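You operate a simulated robot arm through the tools that you are given. There is no shell and no other tool.

You run a simulated robot arm. Do the job below in one go: nothing can be reset, and whatever is moved stays where it is left.

## Task
Stand the small jug in the drip tray, mop up the spill and put the blue funnel in its holder.
Fine: the jug first; the rag goes back. Set down upright: small jug.

It is judged by the outcome, as a careful person would: the job done as asked, and still so three seconds after it is handed in. It fails if anything else is knocked over, pushed out of place, dropped, spilled or broken.

## Robot
A 7-joint arm with a two-finger parallel gripper, fixed in place. Base frame: the origin is on the floor under the middle of its stand, x ahead of it, y to its left, z up; the work surface is at about z = 800. Lengths are in mm, angles in degrees, forces in N, time in s.
With the tool pointing down near the work surface it reaches from about 380 to 800 mm from the base axis. Its first joint turns from -143.0 to 143.0 degrees. Payload 3 kg.
The tool frame sits at the grasp point between the pads (the TCP): z along the fingers, y along the line on which they close. The tips reach 30 mm beyond it. Largest opening 110 mm; finger width 20, thickness 10; the body of the gripper, 48 by 112 mm, starts 55 mm behind the TCP.
Orientation is that of the tool frame in the base frame, as a unit quaternion [x, y, z, w]. With the fingers straight down and closing along the base's y, the tool's x points along the base's -x, its y along +y and its z along -z.

## Interface
- The arm moves only by the tool step_arm. Its argument "deltas" is a list of rows, each a list of 7 numbers: the turn, a rotation vector about the tool's x, y, z in degrees, then the shift along the tool's x, y, z in mm, then the opening, from 0 (shut) to 1 (fully open). In form: [[wx, wy, wz, tx, ty, tz, claw], ...]. A call has 1 to 20 rows; each row is the pose to reach, as a shift and turn from the pose commanded when the call began, along the tool's axes at that moment. A row lasts 0.2 s, in which the tool goes at most 50 mm and 8.6 degrees; a call with a longer step from one row to the next is refused whole, and so is a gripper value outside its range. Where a pose cannot be reached the arm comes as near as it can. A force on the tool above 40 N (or 10 N above the force at the start of the call, whichever is more), or a blocked arm, ends the call early, and 0.2 s more pass. Each finger travels about 153 mm/s and halts on what it meets, pressing with about 40 N; the grip force reading is that of the motor and also rises with nothing between the fingers. The clock runs only during rows and for 0.2 s after the last one: add rows that repeat a pose to give the fingers time. The reply holds the time, the measured pose of the TCP, the force on the tool along the base axes, the opening and the grip force, in the units named above and with some noise, with the torque about the TCP (base axes, N m) and any sound that the robot's microphone picked up.
- Cameras (640 x 400 px; columns grow to the right, rows downward): "scene" is fixed at [51.4, -508.1, 1555.2]; the picture's right is [0.36, -0.93, 0.00], its down [-0.59, -0.23, -0.78] and it looks along [0.72, 0.28, -0.63] (base axes); focal length 329 px, centre (320, 200). "wrist" rides on the gripper at [72, 17, -103] in the tool frame; the picture's right is [-0.23, 0.97, 0.00], its down [-0.76, -0.18, -0.62] and it looks along [-0.61, -0.14, 0.78] (tool axes); focal length 222 px, centre (320, 200). There is no depth. A picture from a camera that has moved, and an enlarged one, comes with that camera's place and axes in the base frame and with its lens. The place of the scene camera against the robot may be out by one fixed shift of up to 18 mm in any direction.
- snapshot(camera): a new picture of that camera. No time passes.
- raise_lower(by): moves the trunk up (or, below 0, down) by that many mm; the arm rides with it, the base frame stays. It gives what a move gives, with no picture.
- enlarge(camera, box): a new picture of the part [left, top, right, bottom] of that camera's present view, enlarged. No time passes.
- sign_off(): hands the job in; it is judged then, once.

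Places have to be worked out from the pictures, the camera data and where the tool is seen. Open the gripper and draw the arm clear of the work before you hand the job in, unless the task says otherwise.

The tools are called by a JSON object that holds its "fn" and its "kwargs". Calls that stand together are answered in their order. step_arm: Moves the arm, as the interface text tells. Its arguments: {"type":"object","properties":{"deltas":{"type":"array"}},"required":["deltas"]} The other tools are called the same way: raise_lower (by) moves the trunk up or down; snapshot (camera) takes a picture; enlarge (camera, box) takes an enlarged picture of a part of a camera's view; sign_off () hands the job in.

At the start:

```text
time_s: 0.0
ee_pos: [605.5, -110.2, 1257.0]
tcp_rot: [0.0, 1.0, 0.0, 0.0]
force: [0.1, -0.7, -0.4]
wrist_torque: [0.02, 0.04, -0.01]
width: 109.9
finger_force: 0.0
trunk travel left (down, up): [-375.0, 115.0]
```

scene: 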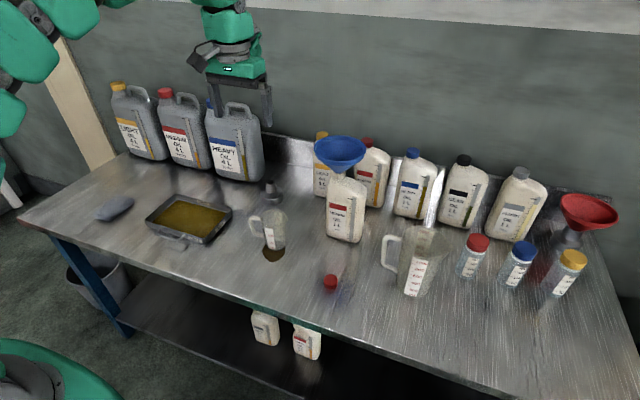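
wrist: 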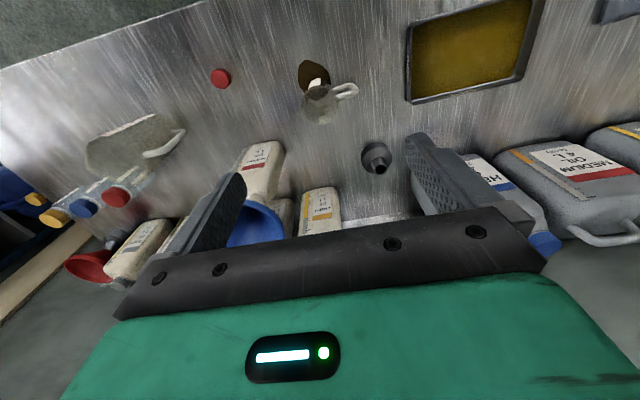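

I see the small jug standing beside/over a brown spill, the drip tray with oil, a grey-blue rag at the left, and the blue funnel sitting on a bottle. I'll take enlarged pictures to locate each one accurately.

{"fn": "enlarge", "kwargs": {"camera": "scene", "box": [80, 160, 320, 310]}}

{"fn": "enlarge", "kwargs": {"camera": "scene", "box": [280, 120, 440, 220]}}

{"fn": "enlarge", "kwargs": {"camera": "scene", "box": [480, 150, 640, 250]}}

{"fn": "enlarge", "kwargs": {"camera": "wrist", "box": [200, 40, 440, 190]}}

{"fn": "enlarge", "kwargs": {"camera": "wrist", "box": [0, 100, 320, 300]}}

```text
2.67 times, centred on (200, 235) of scene
camera zoom: at [51.4, -508.1, 1555.2], right [0.36, -0.93, 0.0], down [-0.59, -0.23, -0.78], along [0.72, 0.28, -0.63], focal length 878 px, centre (640, 107)
```

zoom: 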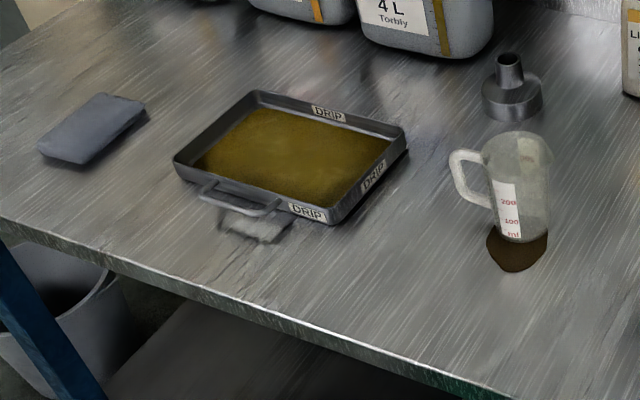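

```text
4.00 times, centred on (360, 170) of scene
camera zoom: at [51.4, -508.1, 1555.2], right [0.36, -0.93, 0.0], down [-0.59, -0.23, -0.78], along [0.72, 0.28, -0.63], focal length 1317 px, centre (160, 320)
```

zoom: 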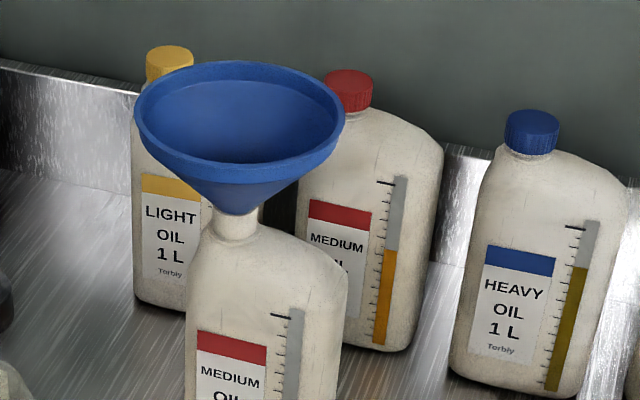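

```text
4.00 times, centred on (560, 200) of scene
camera zoom: at [51.4, -508.1, 1555.2], right [0.36, -0.93, 0.0], down [-0.59, -0.23, -0.78], along [0.72, 0.28, -0.63], focal length 1317 px, centre (-640, 200)
```

zoom: 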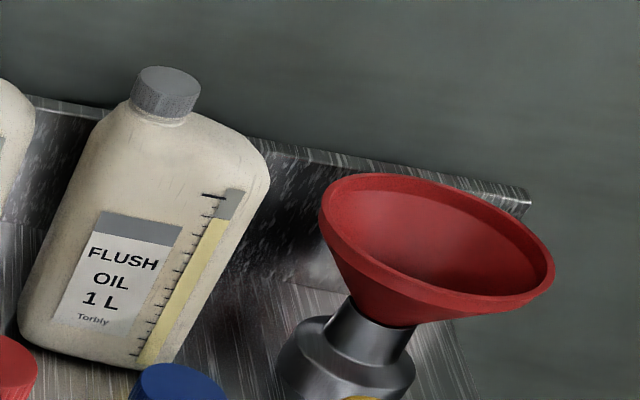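

```text
2.67 times, centred on (320, 115) of wrist
camera zoom: at [534.5, -94.7, 1361.3], right [0.23, 0.97, 0.0], down [0.76, -0.18, 0.62], along [0.61, -0.14, -0.78], focal length 592 px, centre (320, 427)
```

zoom: 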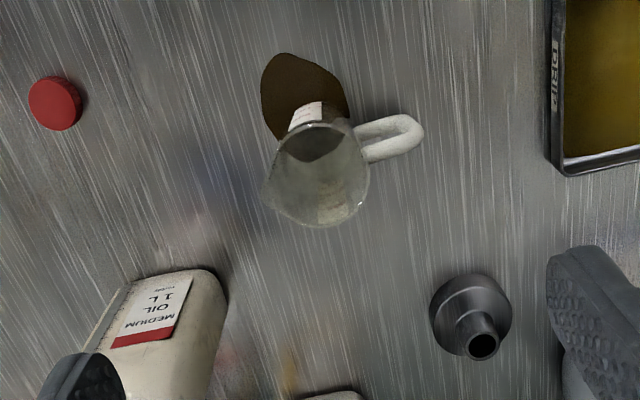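

```text
2.00 times, centred on (160, 200) of wrist
camera zoom: at [534.5, -94.7, 1361.3], right [0.23, 0.97, 0.0], down [0.76, -0.18, 0.62], along [0.61, -0.14, -0.78], focal length 444 px, centre (640, 200)
```

zoom: 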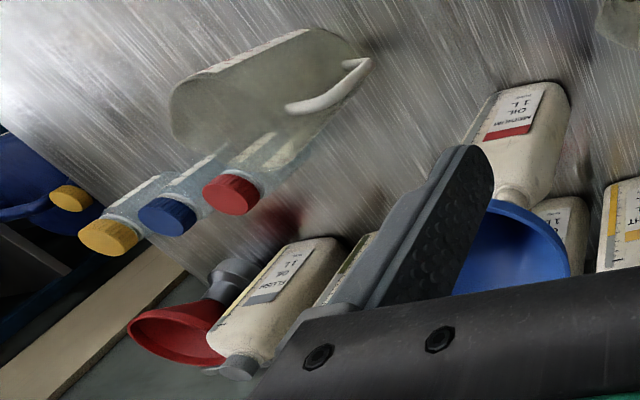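

The jug appears to stand near (660, -123) with its handle toward +y. The tray centre is near (660, 195), the rag near (607, 476), an empty grey funnel stand near (857, -6), and the blue funnel is on the bottle near (800, -280). I'll pull the arm back to get a second wrist view with better triangulation.

{"fn": "step_arm", "kwargs": {"deltas": [[0, 0, 0, 45, 0, 0, 1], [0, 0, 0, 90, 0, 0, 1], [0, 0, 0, 135, 0, 0, 1], [0, 0, 0, 160, 0, 0, 1], [0, 0, 0, 160, 0, 0, 1]]}}

{"fn": "snapshot", "kwargs": {"camera": "wrist"}}

{"fn": "snapshot", "kwargs": {"camera": "scene"}}

```text
time_s: 1.2
ee_pos: [445.6, -110.6, 1257.4]
tcp_rot: [0.0, 1.0, 0.0, 0.001]
force: [-0.4, 0.2, 0.4]
wrist_torque: [-0.02, -0.02, 0.0]
width: 110.0
finger_force: 0.0
trunk travel left (down, up): [-375.0, 115.0]
```

```text
taken
camera wrist: at [374.0, -94.0, 1361.6], right [0.23, 0.97, 0.0], down [0.76, -0.18, 0.62], along [0.61, -0.14, -0.78], focal length 222 px, centre (320, 200)
```

wrist: 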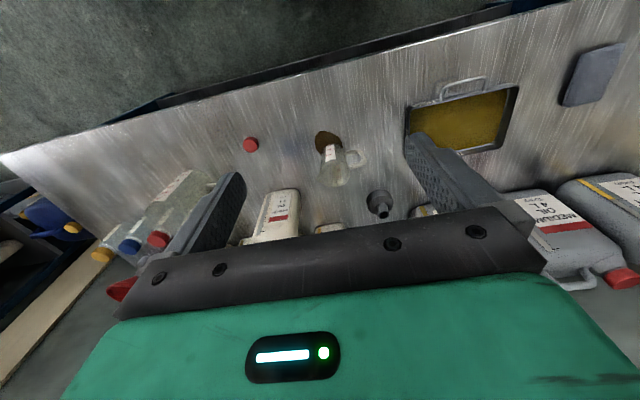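

```text
taken
```

scene: 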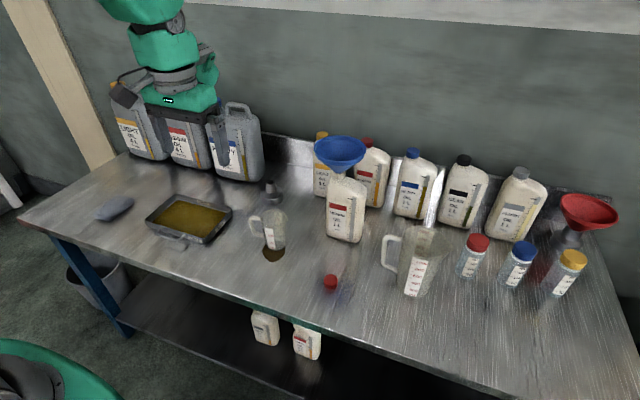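

Both views agree roughly; I'll enlarge the wrist view to read exact pixels for the jug, stand, tray and rag.

{"fn": "enlarge", "kwargs": {"camera": "wrist", "box": [220, 110, 440, 248]}}

{"fn": "enlarge", "kwargs": {"camera": "wrist", "box": [390, 30, 640, 186]}}

{"fn": "enlarge", "kwargs": {"camera": "scene", "box": [230, 160, 310, 280]}}

{"fn": "enlarge", "kwargs": {"camera": "scene", "box": [300, 120, 380, 260]}}

{"fn": "enlarge", "kwargs": {"camera": "scene", "box": [80, 180, 240, 260]}}

```text
2.90 times, centred on (330, 179) of wrist
camera zoom: at [374.0, -94.0, 1361.6], right [0.23, 0.97, 0.0], down [0.76, -0.18, 0.62], along [0.61, -0.14, -0.78], focal length 644 px, centre (291, 261)
```

zoom: 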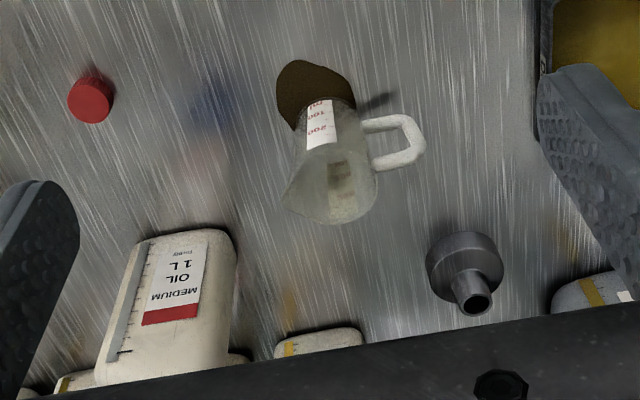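

```text
2.56 times, centred on (515, 108) of wrist
camera zoom: at [374.0, -94.0, 1361.6], right [0.23, 0.97, 0.0], down [0.76, -0.18, 0.62], along [0.61, -0.14, -0.78], focal length 569 px, centre (-179, 436)
```

zoom: 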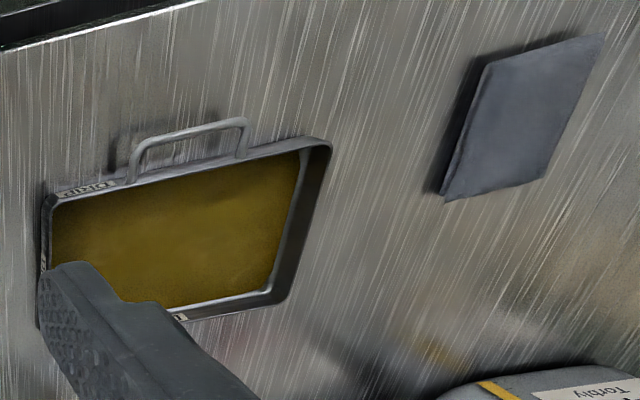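

```text
3.33 times, centred on (270, 220) of scene
camera zoom: at [51.4, -508.1, 1555.2], right [0.36, -0.93, 0.0], down [-0.59, -0.23, -0.78], along [0.72, 0.28, -0.63], focal length 1098 px, centre (487, 133)
```

zoom: 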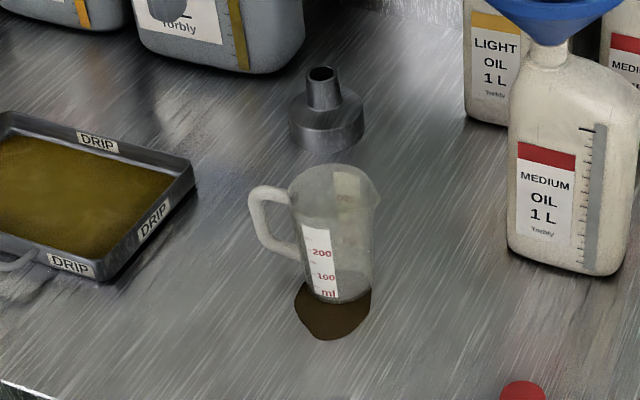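

```text
2.86 times, centred on (340, 190) of scene
camera zoom: at [51.4, -508.1, 1555.2], right [0.36, -0.93, 0.0], down [-0.59, -0.23, -0.78], along [0.72, 0.28, -0.63], focal length 941 px, centre (263, 229)
```

zoom: 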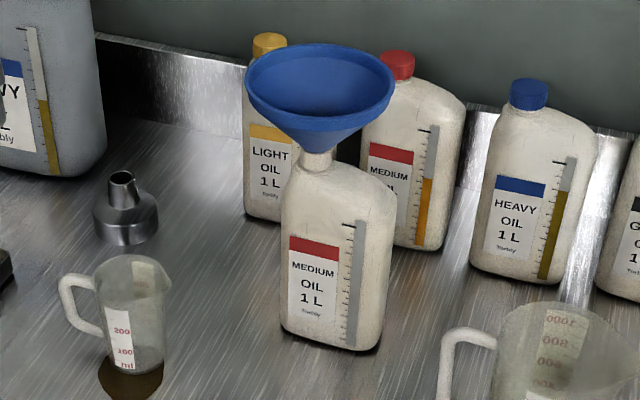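

```text
4.00 times, centred on (160, 220) of scene
camera zoom: at [51.4, -508.1, 1555.2], right [0.36, -0.93, 0.0], down [-0.59, -0.23, -0.78], along [0.72, 0.28, -0.63], focal length 1317 px, centre (960, 120)
```

zoom: 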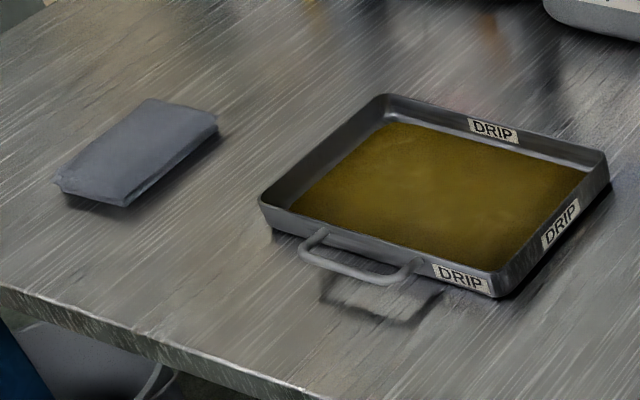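

The jug is about 105 mm tall with a 70–75 mm rim and its base centred near (663, -123). The handle points to +y and the spout to -y, so I need the fingers closing along x. I'll turn the tool 90° while moving over the jug at a safe height.

{"fn": "step_arm", "kwargs": {"deltas": [[0, 0, 8.2, -20, -1, 10, 1], [0, 0, 16.4, -40, -2, 20, 1], [0, 0, 24.6, -60, -3, 35, 1], [0, 0, 32.8, -80, -4, 50, 1], [0, 0, 41, -100, -6, 65, 1], [0, 0, 49.2, -120, -7, 80, 1], [0, 0, 57.4, -140, -8, 95, 1], [0, 0, 65.6, -160, -9, 110, 1], [0, 0, 73.8, -180, -10, 125, 1], [0, 0, 82, -200, -11, 138, 1], [0, 0, 90, -217, -12, 150, 1], [0, 0, 90, -217, -12, 150, 1]]}}

{"fn": "snapshot", "kwargs": {"camera": "wrist"}}

{"fn": "snapshot", "kwargs": {"camera": "scene"}}

```text
time_s: 3.8
ee_pos: [663.4, -123.4, 1106.9]
tcp_rot: [0.707, 0.707, 0.0, -0.001]
force: [-0.7, -1.0, -0.2]
wrist_torque: [-0.01, 0.03, -0.04]
width: 110.3
finger_force: 0.0
trunk travel left (down, up): [-375.0, 115.0]
```

```text
taken
camera wrist: at [681.2, -51.9, 1210.4], right [0.97, -0.23, 0.0], down [-0.18, -0.76, 0.62], along [-0.14, -0.61, -0.78], focal length 222 px, centre (320, 200)
```

wrist: 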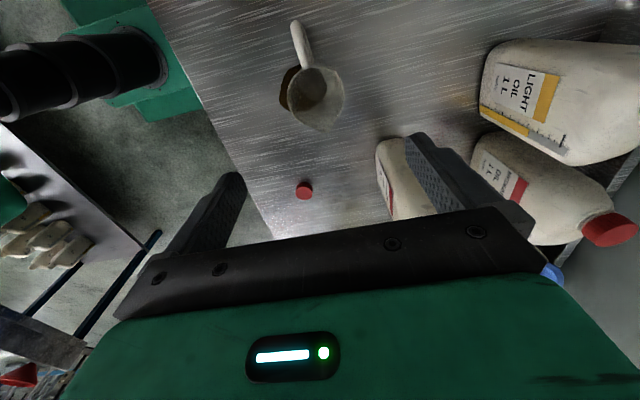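

```text
taken
```

scene: 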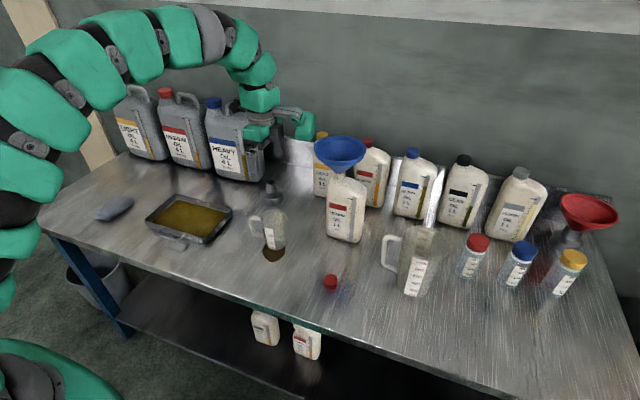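

{"fn": "enlarge", "kwargs": {"camera": "wrist", "box": [250, 10, 410, 140]}}

```text
3.08 times, centred on (330, 75) of wrist
camera zoom: at [681.2, -51.9, 1210.4], right [0.97, -0.23, 0.0], down [-0.18, -0.76, 0.62], along [-0.14, -0.61, -0.78], focal length 684 px, centre (289, 585)
```

zoom: 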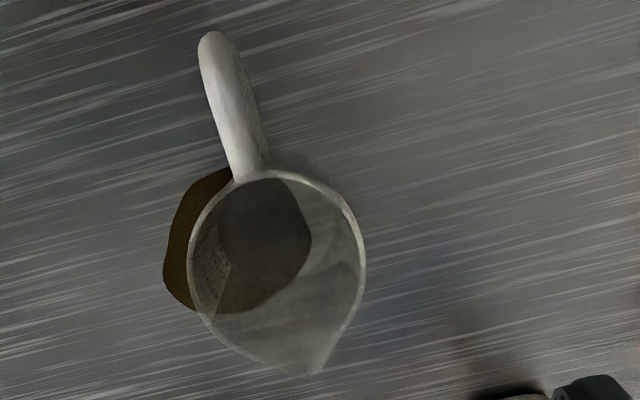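

The rim centre is at about (660.5, -123), its diameter about 74 mm and its height near z 903, so I'm almost directly above it. I'll descend part way with a small correction and check again.

{"fn": "step_arm", "kwargs": {"deltas": [[0, 0, 0, 0, -1, 40, 1], [0, 0, 0, 0, -2, 80, 1], [0, 0, 0, 0, -3, 120, 1], [0, 0, 0, 0, -3, 160, 1], [0, 0, 0, 0, -3, 165, 1]]}}

{"fn": "snapshot", "kwargs": {"camera": "wrist"}}

{"fn": "enlarge", "kwargs": {"camera": "scene", "box": [220, 140, 320, 280]}}

```text
time_s: 5.0
ee_pos: [660.7, -121.1, 941.7]
tcp_rot: [0.707, 0.707, 0.0, 0.0]
force: [-0.4, 0.5, 0.2]
wrist_torque: [0.01, 0.04, -0.01]
width: 110.0
finger_force: 0.0
trunk travel left (down, up): [-375.0, 115.0]
```

```text
taken
camera wrist: at [679.0, -50.4, 1047.0], right [0.97, -0.23, 0.0], down [-0.18, -0.76, 0.62], along [-0.14, -0.61, -0.78], focal length 222 px, centre (320, 200)
```

wrist: 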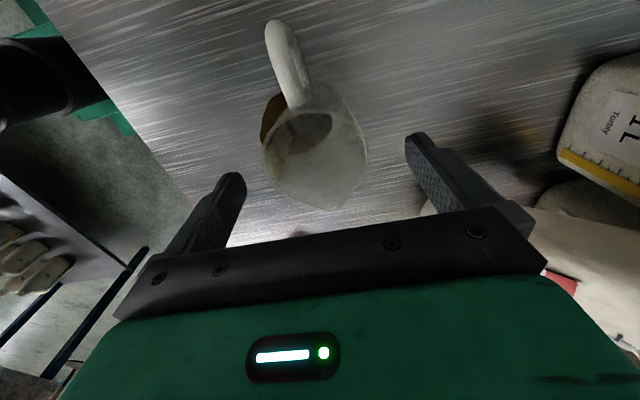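

```text
2.86 times, centred on (270, 210) of scene
camera zoom: at [51.4, -508.1, 1555.2], right [0.36, -0.93, 0.0], down [-0.59, -0.23, -0.78], along [0.72, 0.28, -0.63], focal length 941 px, centre (463, 171)
```

zoom: 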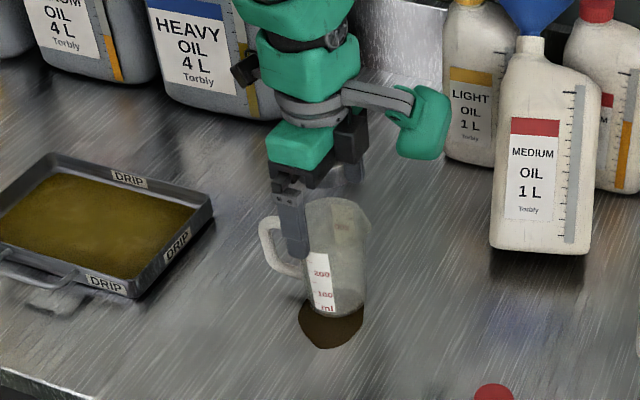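

The rim is centred between the fingers, at about (660.5, -120) and z about 903. I'll lower to TCP z 870 so the pads take the upper body of the jug.

{"fn": "step_arm", "kwargs": {"deltas": [[0, 0, 0, 0, 0, 25, 1], [0, 0, 0, 0, 0, 50, 1], [0, 0, 0, 0, 0, 65, 1], [0, 0, 0, 0, 0, 71, 1], [0, 0, 0, 0, 0, 71, 1]]}}

{"fn": "snapshot", "kwargs": {"camera": "wrist"}}

{"fn": "enlarge", "kwargs": {"camera": "scene", "box": [220, 140, 320, 280]}}

```text
time_s: 6.2
ee_pos: [660.3, -122.9, 872.1]
tcp_rot: [0.707, 0.708, 0.0, 0.0]
force: [-0.2, -0.6, 0.7]
wrist_torque: [0.01, -0.01, -0.01]
width: 109.9
finger_force: 0.0
trunk travel left (down, up): [-375.0, 115.0]
```

```text
taken
camera wrist: at [678.3, -50.9, 976.2], right [0.97, -0.23, 0.0], down [-0.18, -0.76, 0.62], along [-0.14, -0.61, -0.78], focal length 222 px, centre (320, 200)
```

wrist: 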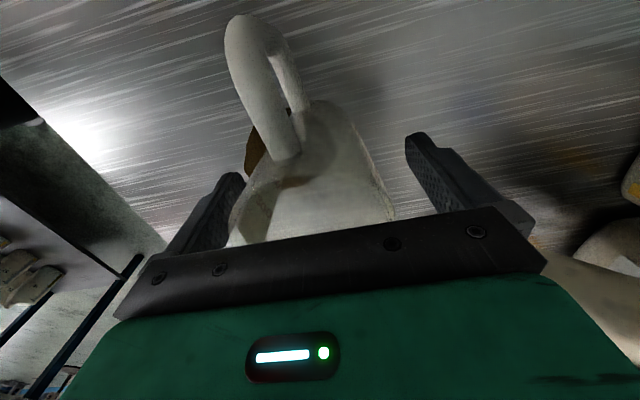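

```text
2.86 times, centred on (270, 210) of scene
camera zoom: at [51.4, -508.1, 1555.2], right [0.36, -0.93, 0.0], down [-0.59, -0.23, -0.78], along [0.72, 0.28, -0.63], focal length 941 px, centre (463, 171)
```

zoom: 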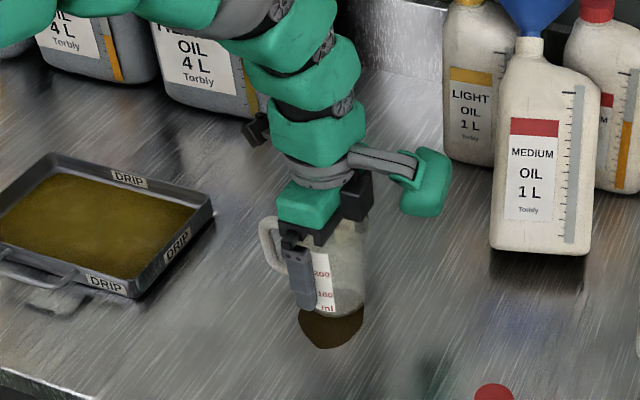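

The fingers straddle the jug's body clear of the handle. I'll close gently in stages and check that the grip is on the jug.

{"fn": "step_arm", "kwargs": {"deltas": [[0, 0, 0, 0, 0, 0, 0.85], [0, 0, 0, 0, 0, 0, 0.75], [0, 0, 0, 0, 0, 0, 0.68], [0, 0, 0, 0, 0, 0, 0.62], [0, 0, 0, 0, 0, 0, 0.5], [0, 0, 0, 0, 0, 0, 0.5]]}}

{"fn": "enlarge", "kwargs": {"camera": "scene", "box": [220, 140, 320, 280]}}

{"fn": "snapshot", "kwargs": {"camera": "wrist"}}

```text
time_s: 7.6
ee_pos: [659.4, -122.7, 870.8]
tcp_rot: [0.707, 0.707, 0.001, 0.0]
force: [0.5, 0.1, -0.9]
wrist_torque: [0.02, -0.01, -0.04]
width: 75.5
finger_force: 39.9
trunk travel left (down, up): [-375.0, 115.0]
```

```text
2.86 times, centred on (270, 210) of scene
camera zoom: at [51.4, -508.1, 1555.2], right [0.36, -0.93, 0.0], down [-0.59, -0.23, -0.78], along [0.72, 0.28, -0.63], focal length 941 px, centre (463, 171)
```

zoom: 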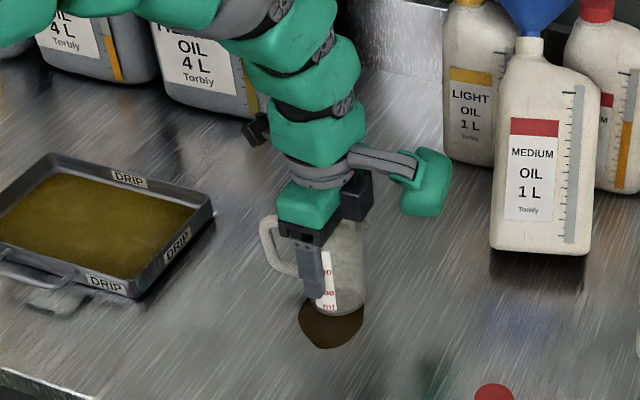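

```text
taken
camera wrist: at [678.3, -50.9, 976.2], right [0.97, -0.23, 0.0], down [-0.18, -0.76, 0.62], along [-0.14, -0.61, -0.78], focal length 222 px, centre (320, 200)
```

wrist: 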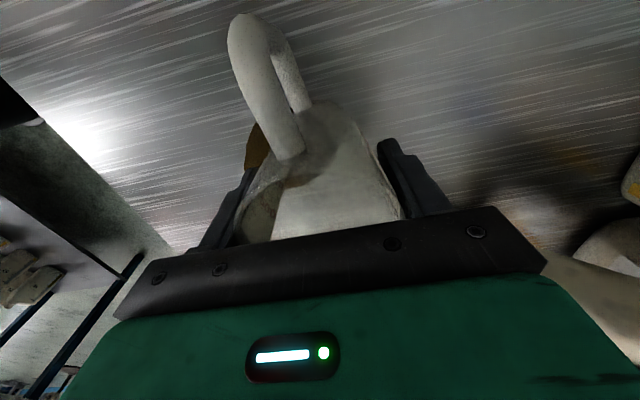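

It is gripped at 75 mm width with 40 N. I'll lift straight up slowly and verify the jug comes along upright.

{"fn": "step_arm", "kwargs": {"deltas": [[0, 0, 0, 0, 0, -5, 0.5], [0, 0, 0, 0, 0, -15, 0.5], [0, 0, 0, 0, 0, -30, 0.5], [0, 0, 0, 0, 0, -50, 0.5], [0, 0, 0, 0, 0, -70, 0.5], [0, 0, 0, 0, 0, -85, 0.5], [0, 0, 0, 0, 0, -90, 0.5], [0, 0, 0, 0, 0, -90, 0.5]]}}

{"fn": "snapshot", "kwargs": {"camera": "wrist"}}

{"fn": "enlarge", "kwargs": {"camera": "scene", "box": [130, 130, 330, 280]}}

```text
time_s: 9.4
ee_pos: [660.0, -123.1, 961.6]
tcp_rot: [0.707, 0.707, 0.0, -0.001]
force: [0.8, -0.1, -0.3]
wrist_torque: [-0.03, -0.01, 0.01]
width: 75.5
finger_force: 39.9
trunk travel left (down, up): [-375.0, 115.0]
```

```text
taken
camera wrist: at [678.2, -51.8, 1066.1], right [0.97, -0.23, 0.0], down [-0.18, -0.76, 0.62], along [-0.14, -0.61, -0.78], focal length 222 px, centre (320, 200)
```

wrist: 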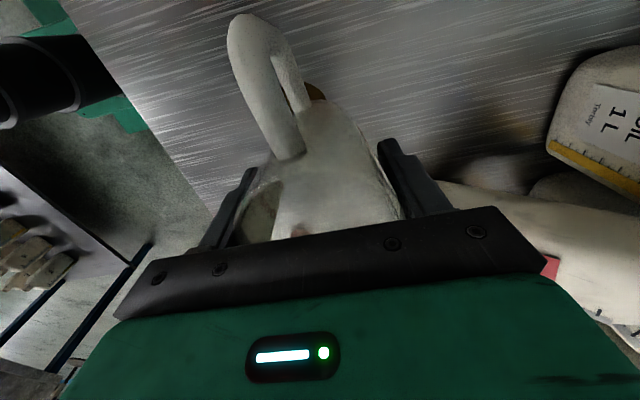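

```text
2.67 times, centred on (230, 205) of scene
camera zoom: at [51.4, -508.1, 1555.2], right [0.36, -0.93, 0.0], down [-0.59, -0.23, -0.78], along [0.72, 0.28, -0.63], focal length 878 px, centre (560, 187)
```

zoom: 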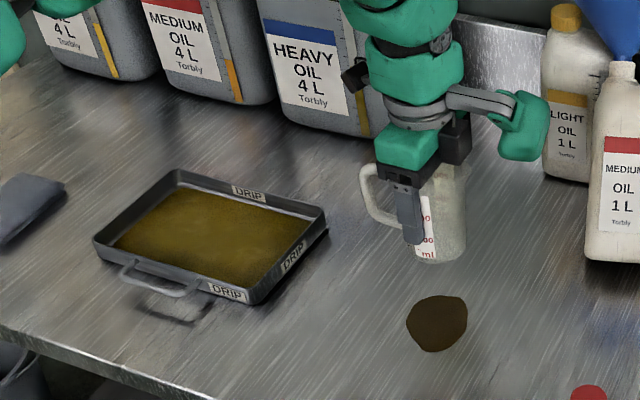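

The jug is lifted upright (base near z 890) and the full spill shows as a disc about 70 mm wide near (640, -127). Now I'll carry the jug over to the tray centre, near (655, 178).

{"fn": "step_arm", "kwargs": {"deltas": [[0, 0, 0, 12, 0, 0, 0.5], [0, 0, 0, 36, -1, 0, 0.5], [0, 0, 0, 64, -1, 0, 0.5], [0, 0, 0, 92, -2, 0, 0.5], [0, 0, 0, 120, -2, 0, 0.5], [0, 0, 0, 148, -3, 0, 0.5], [0, 0, 0, 176, -3, 0, 0.5], [0, 0, 0, 204, -4, 0, 0.5], [0, 0, 0, 232, -4, 0, 0.5], [0, 0, 0, 260, -5, 0, 0.5], [0, 0, 0, 284, -5, 0, 0.5], [0, 0, 0, 297, -5, 0, 0.5], [0, 0, 0, 301, -5, 0, 0.5], [0, 0, 0, 301, -5, 0, 0.5]]}}

{"fn": "snapshot", "kwargs": {"camera": "wrist"}}

{"fn": "enlarge", "kwargs": {"camera": "scene", "box": [90, 120, 290, 280]}}

```text
time_s: 12.4
ee_pos: [655.1, 178.4, 963.1]
tcp_rot: [0.707, 0.707, 0.0, 0.0]
force: [0.8, 0.1, 0.0]
wrist_torque: [-0.02, 0.02, -0.01]
width: 75.6
finger_force: 40.1
trunk travel left (down, up): [-375.0, 115.0]
```

```text
taken
camera wrist: at [672.8, 249.5, 1066.4], right [0.97, -0.23, 0.0], down [-0.18, -0.76, 0.62], along [-0.14, -0.61, -0.78], focal length 222 px, centre (320, 200)
```

wrist: 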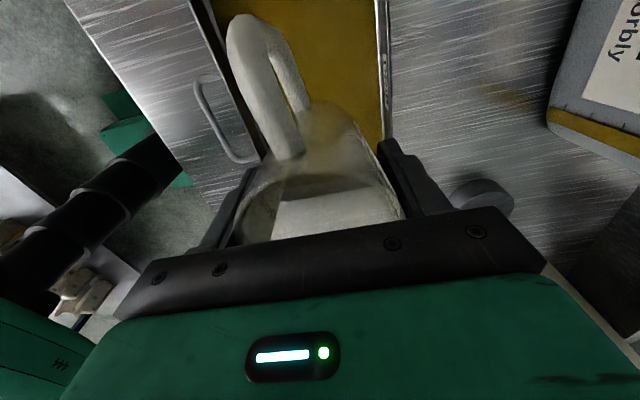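

```text
2.50 times, centred on (190, 200) of scene
camera zoom: at [51.4, -508.1, 1555.2], right [0.36, -0.93, 0.0], down [-0.59, -0.23, -0.78], along [0.72, 0.28, -0.63], focal length 823 px, centre (645, 200)
```

zoom: 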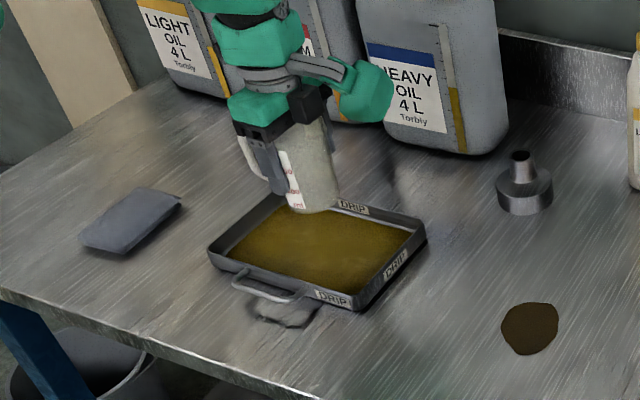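

The jug hangs over the tray, whose interior spans x of about 582–726. I'll lower to just above the tray floor, with the base near z 815.

{"fn": "step_arm", "kwargs": {"deltas": [[0, 0, 0, 0, 0, 20, 0.5], [0, 0, 0, 0, 0, 40, 0.5], [0, 0, 0, 0, 0, 58, 0.5], [0, 0, 0, 0, 0, 70, 0.5], [0, 0, 0, 0, 0, 77, 0.5], [0, 0, 0, 0, 0, 77, 0.5]]}}

{"fn": "enlarge", "kwargs": {"camera": "scene", "box": [90, 120, 290, 280]}}

{"fn": "snapshot", "kwargs": {"camera": "wrist"}}

```text
time_s: 13.8
ee_pos: [654.6, 179.1, 885.7]
tcp_rot: [0.707, 0.708, 0.0, 0.0]
force: [-0.8, 0.2, -0.5]
wrist_torque: [-0.02, 0.0, 0.0]
width: 75.6
finger_force: 40.6
trunk travel left (down, up): [-375.0, 115.0]
```

```text
2.50 times, centred on (190, 200) of scene
camera zoom: at [51.4, -508.1, 1555.2], right [0.36, -0.93, 0.0], down [-0.59, -0.23, -0.78], along [0.72, 0.28, -0.63], focal length 823 px, centre (645, 200)
```

zoom: 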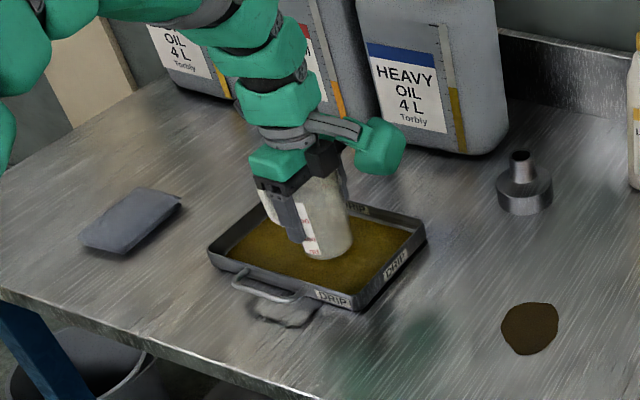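

```text
taken
camera wrist: at [673.3, 250.4, 989.1], right [0.97, -0.23, 0.0], down [-0.18, -0.76, 0.62], along [-0.14, -0.61, -0.78], focal length 222 px, centre (320, 200)
```

wrist: 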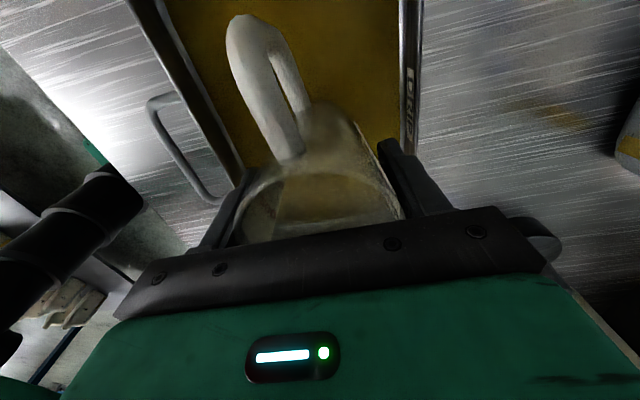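

No contact yet (force about zero), with the base at about z 815. I'll creep down in small steps and watch the vertical force.

{"fn": "step_arm", "kwargs": {"deltas": [[0, 0, 0, 0, 0, 3, 0.5], [0, 0, 0, 0, 0, 6, 0.5], [0, 0, 0, 0, 0, 8, 0.5], [0, 0, 0, 0, 0, 8, 0.5]]}}

```text
time_s: 14.8
ee_pos: [654.6, 178.9, 877.5]
tcp_rot: [0.707, 0.707, 0.0, 0.0]
force: [0.0, 0.6, -0.4]
wrist_torque: [0.01, -0.06, 0.01]
width: 75.4
finger_force: 39.9
trunk travel left (down, up): [-375.0, 115.0]
```

No contact yet at TCP 877.5; I'll continue in 1 mm steps.

{"fn": "step_arm", "kwargs": {"deltas": [[0, 0, 0, 0, 0, 1, 0.5], [0, 0, 0, 0, 0, 2, 0.5], [0, 0, 0, 0, 0, 2, 0.5]]}}

```text
time_s: 15.6
ee_pos: [654.5, 177.5, 875.8]
tcp_rot: [0.707, 0.708, 0.0, 0.0]
force: [-1.0, -0.1, 15.9]
wrist_torque: [0.11, -0.35, -0.01]
width: 75.3
finger_force: 39.9
trunk travel left (down, up): [-375.0, 115.0]
```

There's 15.9 N upward force, so the jug base is on the tray floor. I'll ease off a little and then open the fingers gently.

{"fn": "step_arm", "kwargs": {"deltas": [[0, 0, 0, 0, 0, -0.7, 0.5], [0, 0, 0, 0, 0, -0.7, 0.5]]}}

```text
time_s: 16.2
ee_pos: [654.5, 177.1, 875.3]
tcp_rot: [0.708, 0.707, 0.0, 0.0]
force: [1.5, 0.5, 8.5]
wrist_torque: [0.19, -0.46, -0.04]
width: 75.6
finger_force: 40.2
trunk travel left (down, up): [-375.0, 115.0]
```

Still a light 8 N press, which keeps the jug seated. I'll open the fingers gradually now.

{"fn": "step_arm", "kwargs": {"deltas": [[0, 0, 0, 0, 0, 0, 0.69], [0, 0, 0, 0, 0, 0, 0.72], [0, 0, 0, 0, 0, 0, 0.78], [0, 0, 0, 0, 0, 0, 0.88], [0, 0, 0, 0, 0, 0, 1], [0, 0, 0, 0, 0, 0, 1]]}}

{"fn": "snapshot", "kwargs": {"camera": "wrist"}}

{"fn": "enlarge", "kwargs": {"camera": "scene", "box": [90, 120, 290, 280]}}

```text
time_s: 17.6
ee_pos: [654.6, 179.2, 875.0]
tcp_rot: [0.707, 0.707, 0.001, 0.0]
force: [-0.3, 0.9, 0.1]
wrist_torque: [-0.02, -0.02, -0.01]
width: 109.9
finger_force: 0.0
trunk travel left (down, up): [-375.0, 115.0]
```

```text
taken
camera wrist: at [673.1, 249.5, 979.7], right [0.97, -0.23, 0.0], down [-0.18, -0.76, 0.62], along [-0.14, -0.61, -0.78], focal length 222 px, centre (320, 200)
```

wrist: 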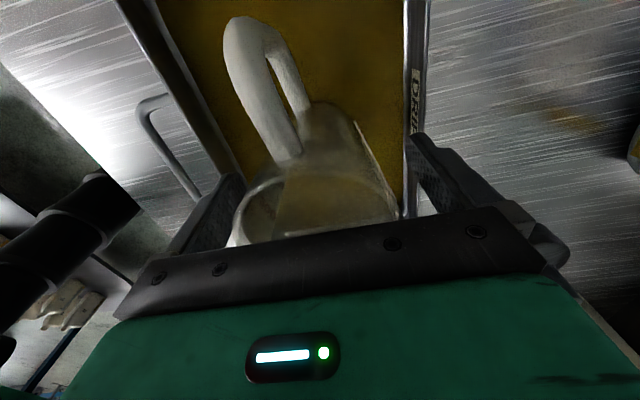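

```text
2.50 times, centred on (190, 200) of scene
camera zoom: at [51.4, -508.1, 1555.2], right [0.36, -0.93, 0.0], down [-0.59, -0.23, -0.78], along [0.72, 0.28, -0.63], focal length 823 px, centre (645, 200)
```

zoom: 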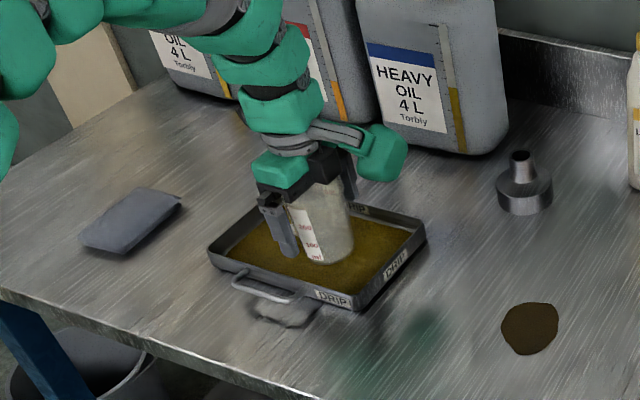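

The jug is released and standing in the tray. I'll lift straight up and clear of it.

{"fn": "step_arm", "kwargs": {"deltas": [[0, 0, 0, 0, 0, -10, 1], [0, 0, 0, 0, 0, -25, 1], [0, 0, 0, 0, 0, -45, 1], [0, 0, 0, 0, 0, -80, 1], [0, 0, 0, 0, 0, -120, 1], [0, 0, 0, 0, 0, -165, 1], [0, 0, 0, 0, 0, -210, 1], [0, 0, 0, 0, 0, -220, 1], [0, 0, 0, 0, 0, -220, 1]]}}

{"fn": "snapshot", "kwargs": {"camera": "wrist"}}

{"fn": "enlarge", "kwargs": {"camera": "scene", "box": [80, 140, 320, 290]}}

```text
time_s: 19.6
ee_pos: [654.9, 177.1, 1095.8]
tcp_rot: [0.707, 0.707, 0.0, 0.0]
force: [0.2, -0.3, -0.2]
wrist_torque: [0.01, 0.02, -0.02]
width: 110.2
finger_force: 0.0
trunk travel left (down, up): [-375.0, 115.0]
```

```text
taken
camera wrist: at [673.0, 249.2, 1200.1], right [0.97, -0.23, 0.0], down [-0.18, -0.76, 0.62], along [-0.14, -0.61, -0.78], focal length 222 px, centre (320, 200)
```

wrist: 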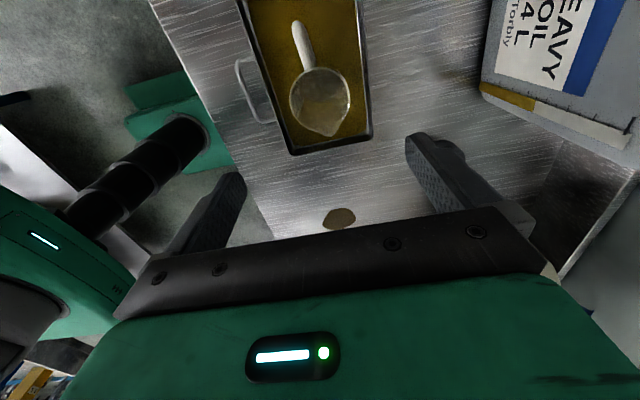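

```text
2.67 times, centred on (200, 215) of scene
camera zoom: at [51.4, -508.1, 1555.2], right [0.36, -0.93, 0.0], down [-0.59, -0.23, -0.78], along [0.72, 0.28, -0.63], focal length 878 px, centre (640, 160)
```

zoom: 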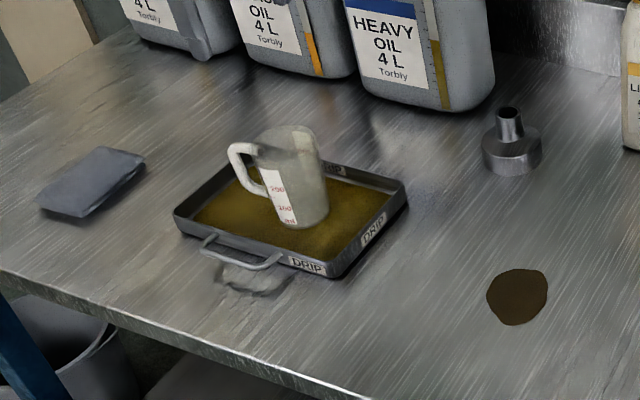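

The jug stands upright in the tray. The spill is centred near (636, -128). Next I'll turn the tool back so it closes along y and move over the rag, near (604, 460), for a closer look.

{"fn": "step_arm", "kwargs": {"deltas": [[0, 0, -4, 15, 0, 0, 1], [0, 0, -12, 40, -4, 0, 1], [0, 0, -20, 65, -8, 0, 1], [0, 0, -28, 90, -14, 0, 1], [0, 0, -36, 115, -20, 0, 1], [0, 0, -44, 140, -26, 5, 1], [0, 0, -52, 165, -32, 15, 1], [0, 0, -60, 190, -38, 25, 1], [0, 0, -68, 215, -44, 35, 1], [0, 0, -76, 240, -48, 45, 1], [0, 0, -84, 265, -51, 55, 1], [0, 0, -90, 283, -51, 65, 1], [0, 0, -90, 283, -51, 65, 1], [0, 0, -90, 283, -51, 65, 1]]}}

{"fn": "snapshot", "kwargs": {"camera": "wrist"}}

{"fn": "snapshot", "kwargs": {"camera": "scene"}}

```text
time_s: 22.6
ee_pos: [603.3, 461.6, 1030.5]
tcp_rot: [0.001, 1.0, 0.001, 0.001]
force: [0.9, 1.0, -0.3]
wrist_torque: [-0.02, 0.0, 0.0]
width: 109.9
finger_force: 0.0
trunk travel left (down, up): [-375.0, 115.0]
```

```text
taken
camera wrist: at [532.5, 476.9, 1134.3], right [0.23, 0.97, 0.0], down [0.76, -0.18, 0.62], along [0.61, -0.14, -0.78], focal length 222 px, centre (320, 200)
```

wrist: 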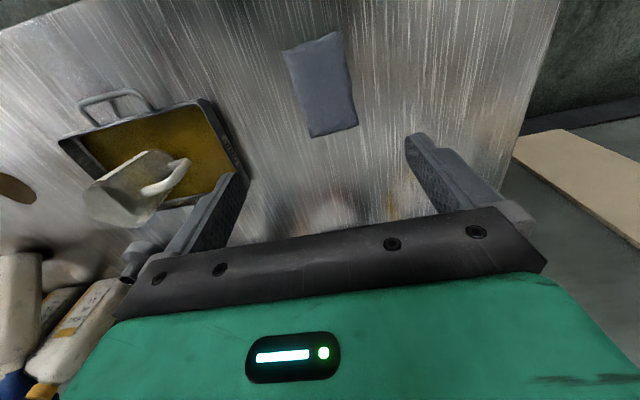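

```text
taken
```

scene: 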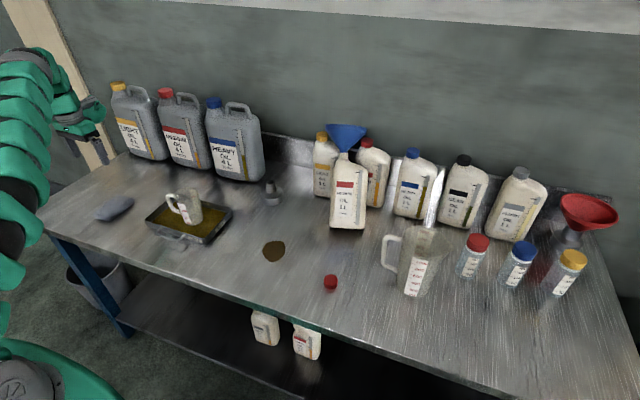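

The bottle with the blue funnel looks different in the scene view than before. I'll zoom in on it right away.

{"fn": "enlarge", "kwargs": {"camera": "scene", "box": [280, 100, 420, 260]}}

{"fn": "enlarge", "kwargs": {"camera": "wrist", "box": [0, 160, 240, 400]}}

```text
2.50 times, centred on (350, 180) of scene
camera zoom: at [51.4, -508.1, 1555.2], right [0.36, -0.93, 0.0], down [-0.59, -0.23, -0.78], along [0.72, 0.28, -0.63], focal length 823 px, centre (245, 250)
```

zoom: 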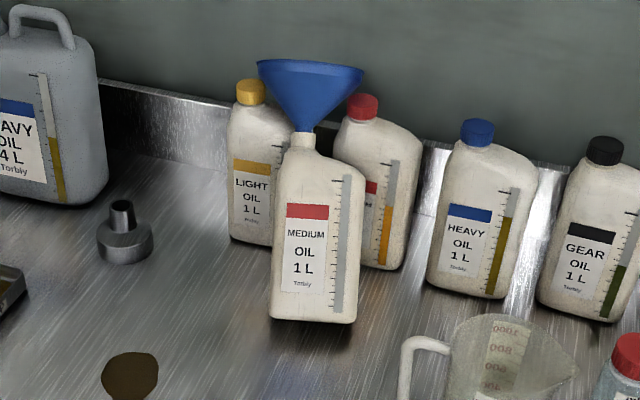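

```text
1.67 times, centred on (120, 280) of wrist
camera zoom: at [532.5, 476.9, 1134.3], right [0.23, 0.97, 0.0], down [0.76, -0.18, 0.62], along [0.61, -0.14, -0.78], focal length 370 px, centre (653, 67)
```

zoom: 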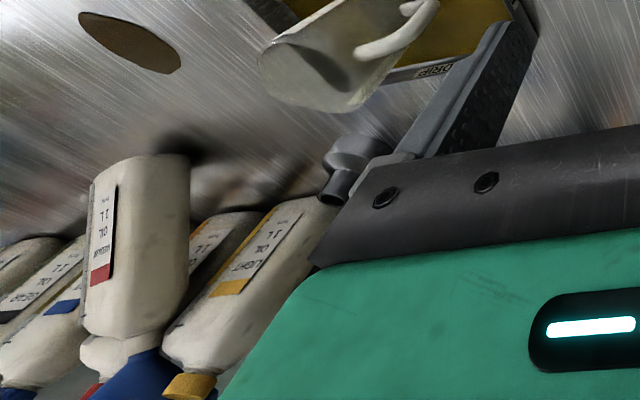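

The bottle with the funnel is now leaning back: its bottom edge has moved and the funnel is seen edge-on. This must have happened while I descended to the jug, when the pod on the gripper opposite the camera came near the funnel. I must repair this, so I'll first understand the pod's geometry and the bottle's present pose.

{"fn": "enlarge", "kwargs": {"camera": "scene", "box": [0, 40, 140, 180]}}

{"fn": "enlarge", "kwargs": {"camera": "scene", "box": [310, 120, 390, 240]}}

{"fn": "enlarge", "kwargs": {"camera": "wrist", "box": [0, 200, 140, 400]}}

{"fn": "enlarge", "kwargs": {"camera": "wrist", "box": [260, 20, 380, 150]}}

```text
2.86 times, centred on (70, 110) of scene
camera zoom: at [51.4, -508.1, 1555.2], right [0.36, -0.93, 0.0], down [-0.59, -0.23, -0.78], along [0.72, 0.28, -0.63], focal length 941 px, centre (1034, 457)
```

zoom: 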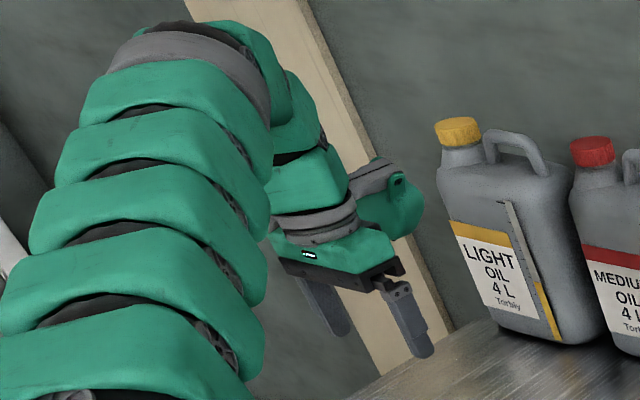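

```text
3.33 times, centred on (350, 180) of scene
camera zoom: at [51.4, -508.1, 1555.2], right [0.36, -0.93, 0.0], down [-0.59, -0.23, -0.78], along [0.72, 0.28, -0.63], focal length 1098 px, centre (220, 267)
```

zoom: 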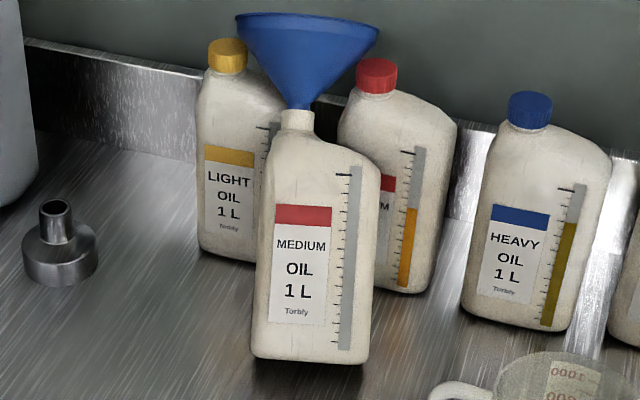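

```text
2.00 times, centred on (70, 300) of wrist
camera zoom: at [532.5, 476.9, 1134.3], right [0.23, 0.97, 0.0], down [0.76, -0.18, 0.62], along [0.61, -0.14, -0.78], focal length 444 px, centre (820, 0)
```

zoom: 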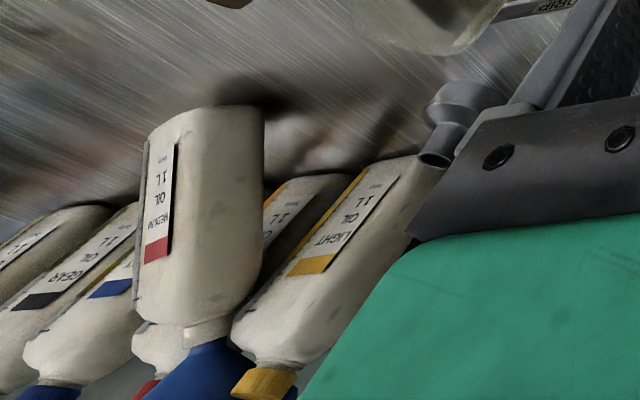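

```text
3.08 times, centred on (320, 85) of wrist
camera zoom: at [532.5, 476.9, 1134.3], right [0.23, 0.97, 0.0], down [0.76, -0.18, 0.62], along [0.61, -0.14, -0.78], focal length 684 px, centre (320, 554)
```

zoom: 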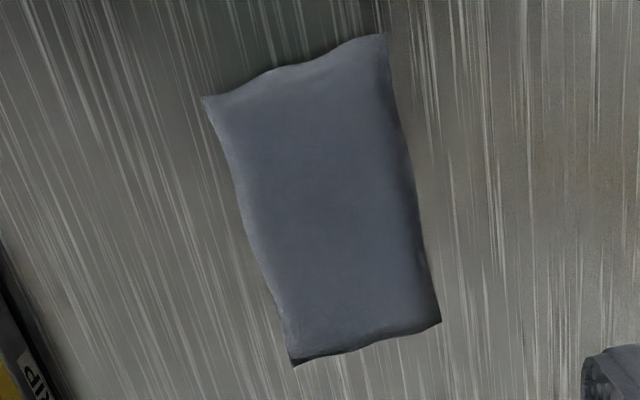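

The pod sits about (-97, +40, -89) mm in the tool frame, so I'll allow for it from now on. The bottle is leaning back stably on the bottles behind, and it has not moved since I was at the jug. I'm already over the rag (centre about (606, 466), roughly 115 × 75 mm, turned +3°), so I'll fetch it now; mopping keeps clear of the bottle, and I'll stand the bottle up again afterwards.

{"fn": "step_arm", "kwargs": {"deltas": [[0, 0, -1, -1, 2, 40, 1], [0, 0, -2, -2, 4, 80, 1], [0, 0, -3, -2.4, 4.6, 120, 1], [0, 0, -3, -2.4, 4.6, 155, 1], [0, 0, -3, -2.4, 4.6, 165, 1], [0, 0, -3, -2.4, 4.6, 165, 1]]}}

{"fn": "snapshot", "kwargs": {"camera": "wrist"}}

{"fn": "enlarge", "kwargs": {"camera": "scene", "box": [20, 120, 260, 270]}}

```text
time_s: 24.0
ee_pos: [605.2, 464.9, 865.2]
tcp_rot: [-0.026, 1.0, 0.0, -0.001]
force: [0.3, 0.0, -0.4]
wrist_torque: [0.01, 0.0, 0.0]
width: 109.9
finger_force: 0.0
trunk travel left (down, up): [-375.0, 115.0]
```

```text
taken
camera wrist: at [533.8, 477.8, 969.6], right [0.18, 0.98, 0.0], down [0.77, -0.14, 0.62], along [0.61, -0.11, -0.78], focal length 222 px, centre (320, 200)
```

wrist: 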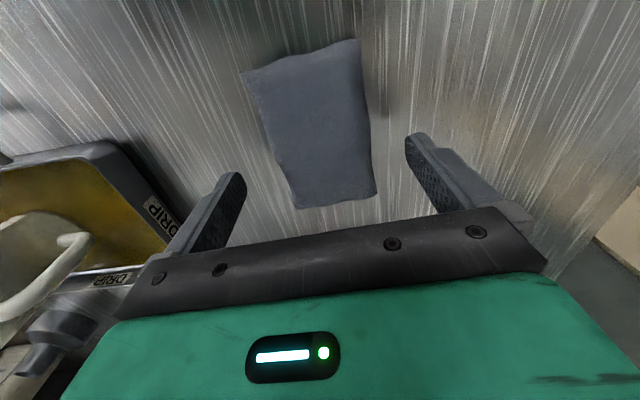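

```text
2.67 times, centred on (140, 195) of scene
camera zoom: at [51.4, -508.1, 1555.2], right [0.36, -0.93, 0.0], down [-0.59, -0.23, -0.78], along [0.72, 0.28, -0.63], focal length 878 px, centre (800, 213)
```

zoom: 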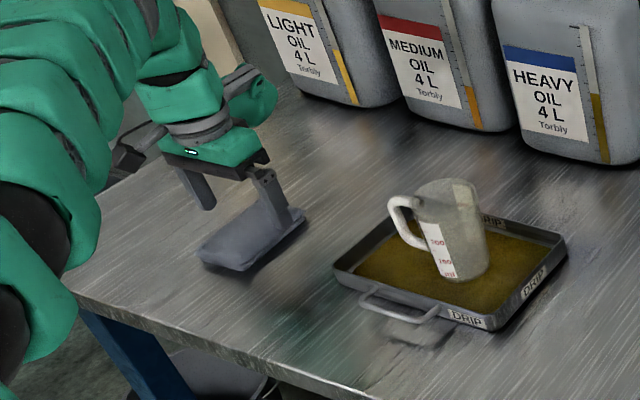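

The fingers straddle the rag evenly, centre about (604, 466). I'll lower so the tips are just above the bench (TCP about 834).

{"fn": "step_arm", "kwargs": {"deltas": [[0, 0, 0, 0, 0.8, 12, 1], [0, 0, 0, 0, 0.8, 22, 1], [0, 0, 0, 0, 0.8, 28, 1], [0, 0, 0, 0, 0.8, 31, 1], [0, 0, 0, 0, 0.8, 31, 1]]}}

{"fn": "snapshot", "kwargs": {"camera": "wrist"}}

```text
time_s: 25.2
ee_pos: [606.0, 466.3, 833.7]
tcp_rot: [-0.026, 1.0, 0.0, 0.0]
force: [-0.5, 0.6, 0.5]
wrist_torque: [0.05, 0.02, -0.02]
width: 110.1
finger_force: 0.0
trunk travel left (down, up): [-375.0, 115.0]
```

```text
taken
camera wrist: at [533.5, 478.9, 938.9], right [0.18, 0.98, 0.0], down [0.77, -0.14, 0.62], along [0.61, -0.11, -0.78], focal length 222 px, centre (320, 200)
```

wrist: 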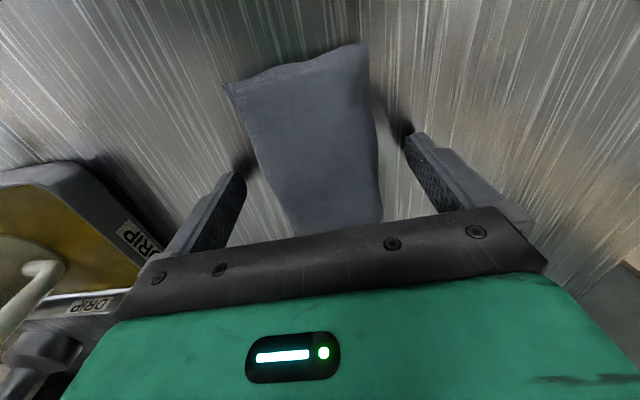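

The tips are beside the rag just above the bench. I'll close gently on it.

{"fn": "step_arm", "kwargs": {"deltas": [[0, 0, 0, 0, 0, 0, 0.85], [0, 0, 0, 0, 0, 0, 0.75], [0, 0, 0, 0, 0, 0, 0.68], [0, 0, 0, 0, 0, 0, 0.6], [0, 0, 0, 0, 0, 0, 0.5], [0, 0, 0, 0, 0, 0, 0.4], [0, 0, 0, 0, 0, 0, 0.4]]}}

{"fn": "snapshot", "kwargs": {"camera": "wrist"}}

```text
time_s: 26.8
ee_pos: [605.5, 466.2, 834.7]
tcp_rot: [-0.026, 1.0, 0.0, 0.0]
force: [0.4, 0.0, -0.1]
wrist_torque: [-0.05, -0.03, 0.03]
width: 66.7
finger_force: 39.9
trunk travel left (down, up): [-375.0, 115.0]
```

```text
taken
camera wrist: at [533.5, 478.9, 938.9], right [0.18, 0.98, 0.0], down [0.77, -0.14, 0.62], along [0.61, -0.11, -0.78], focal length 222 px, centre (320, 200)
```

wrist: 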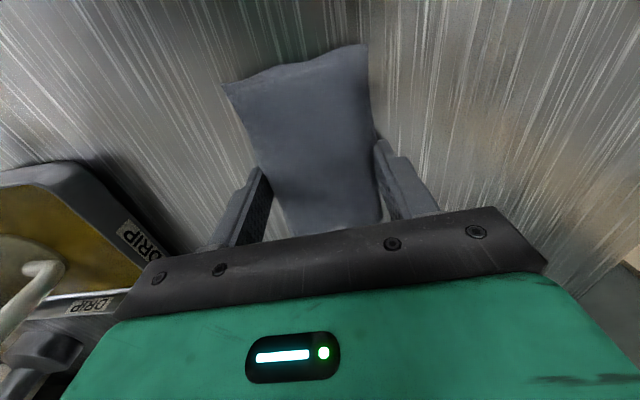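

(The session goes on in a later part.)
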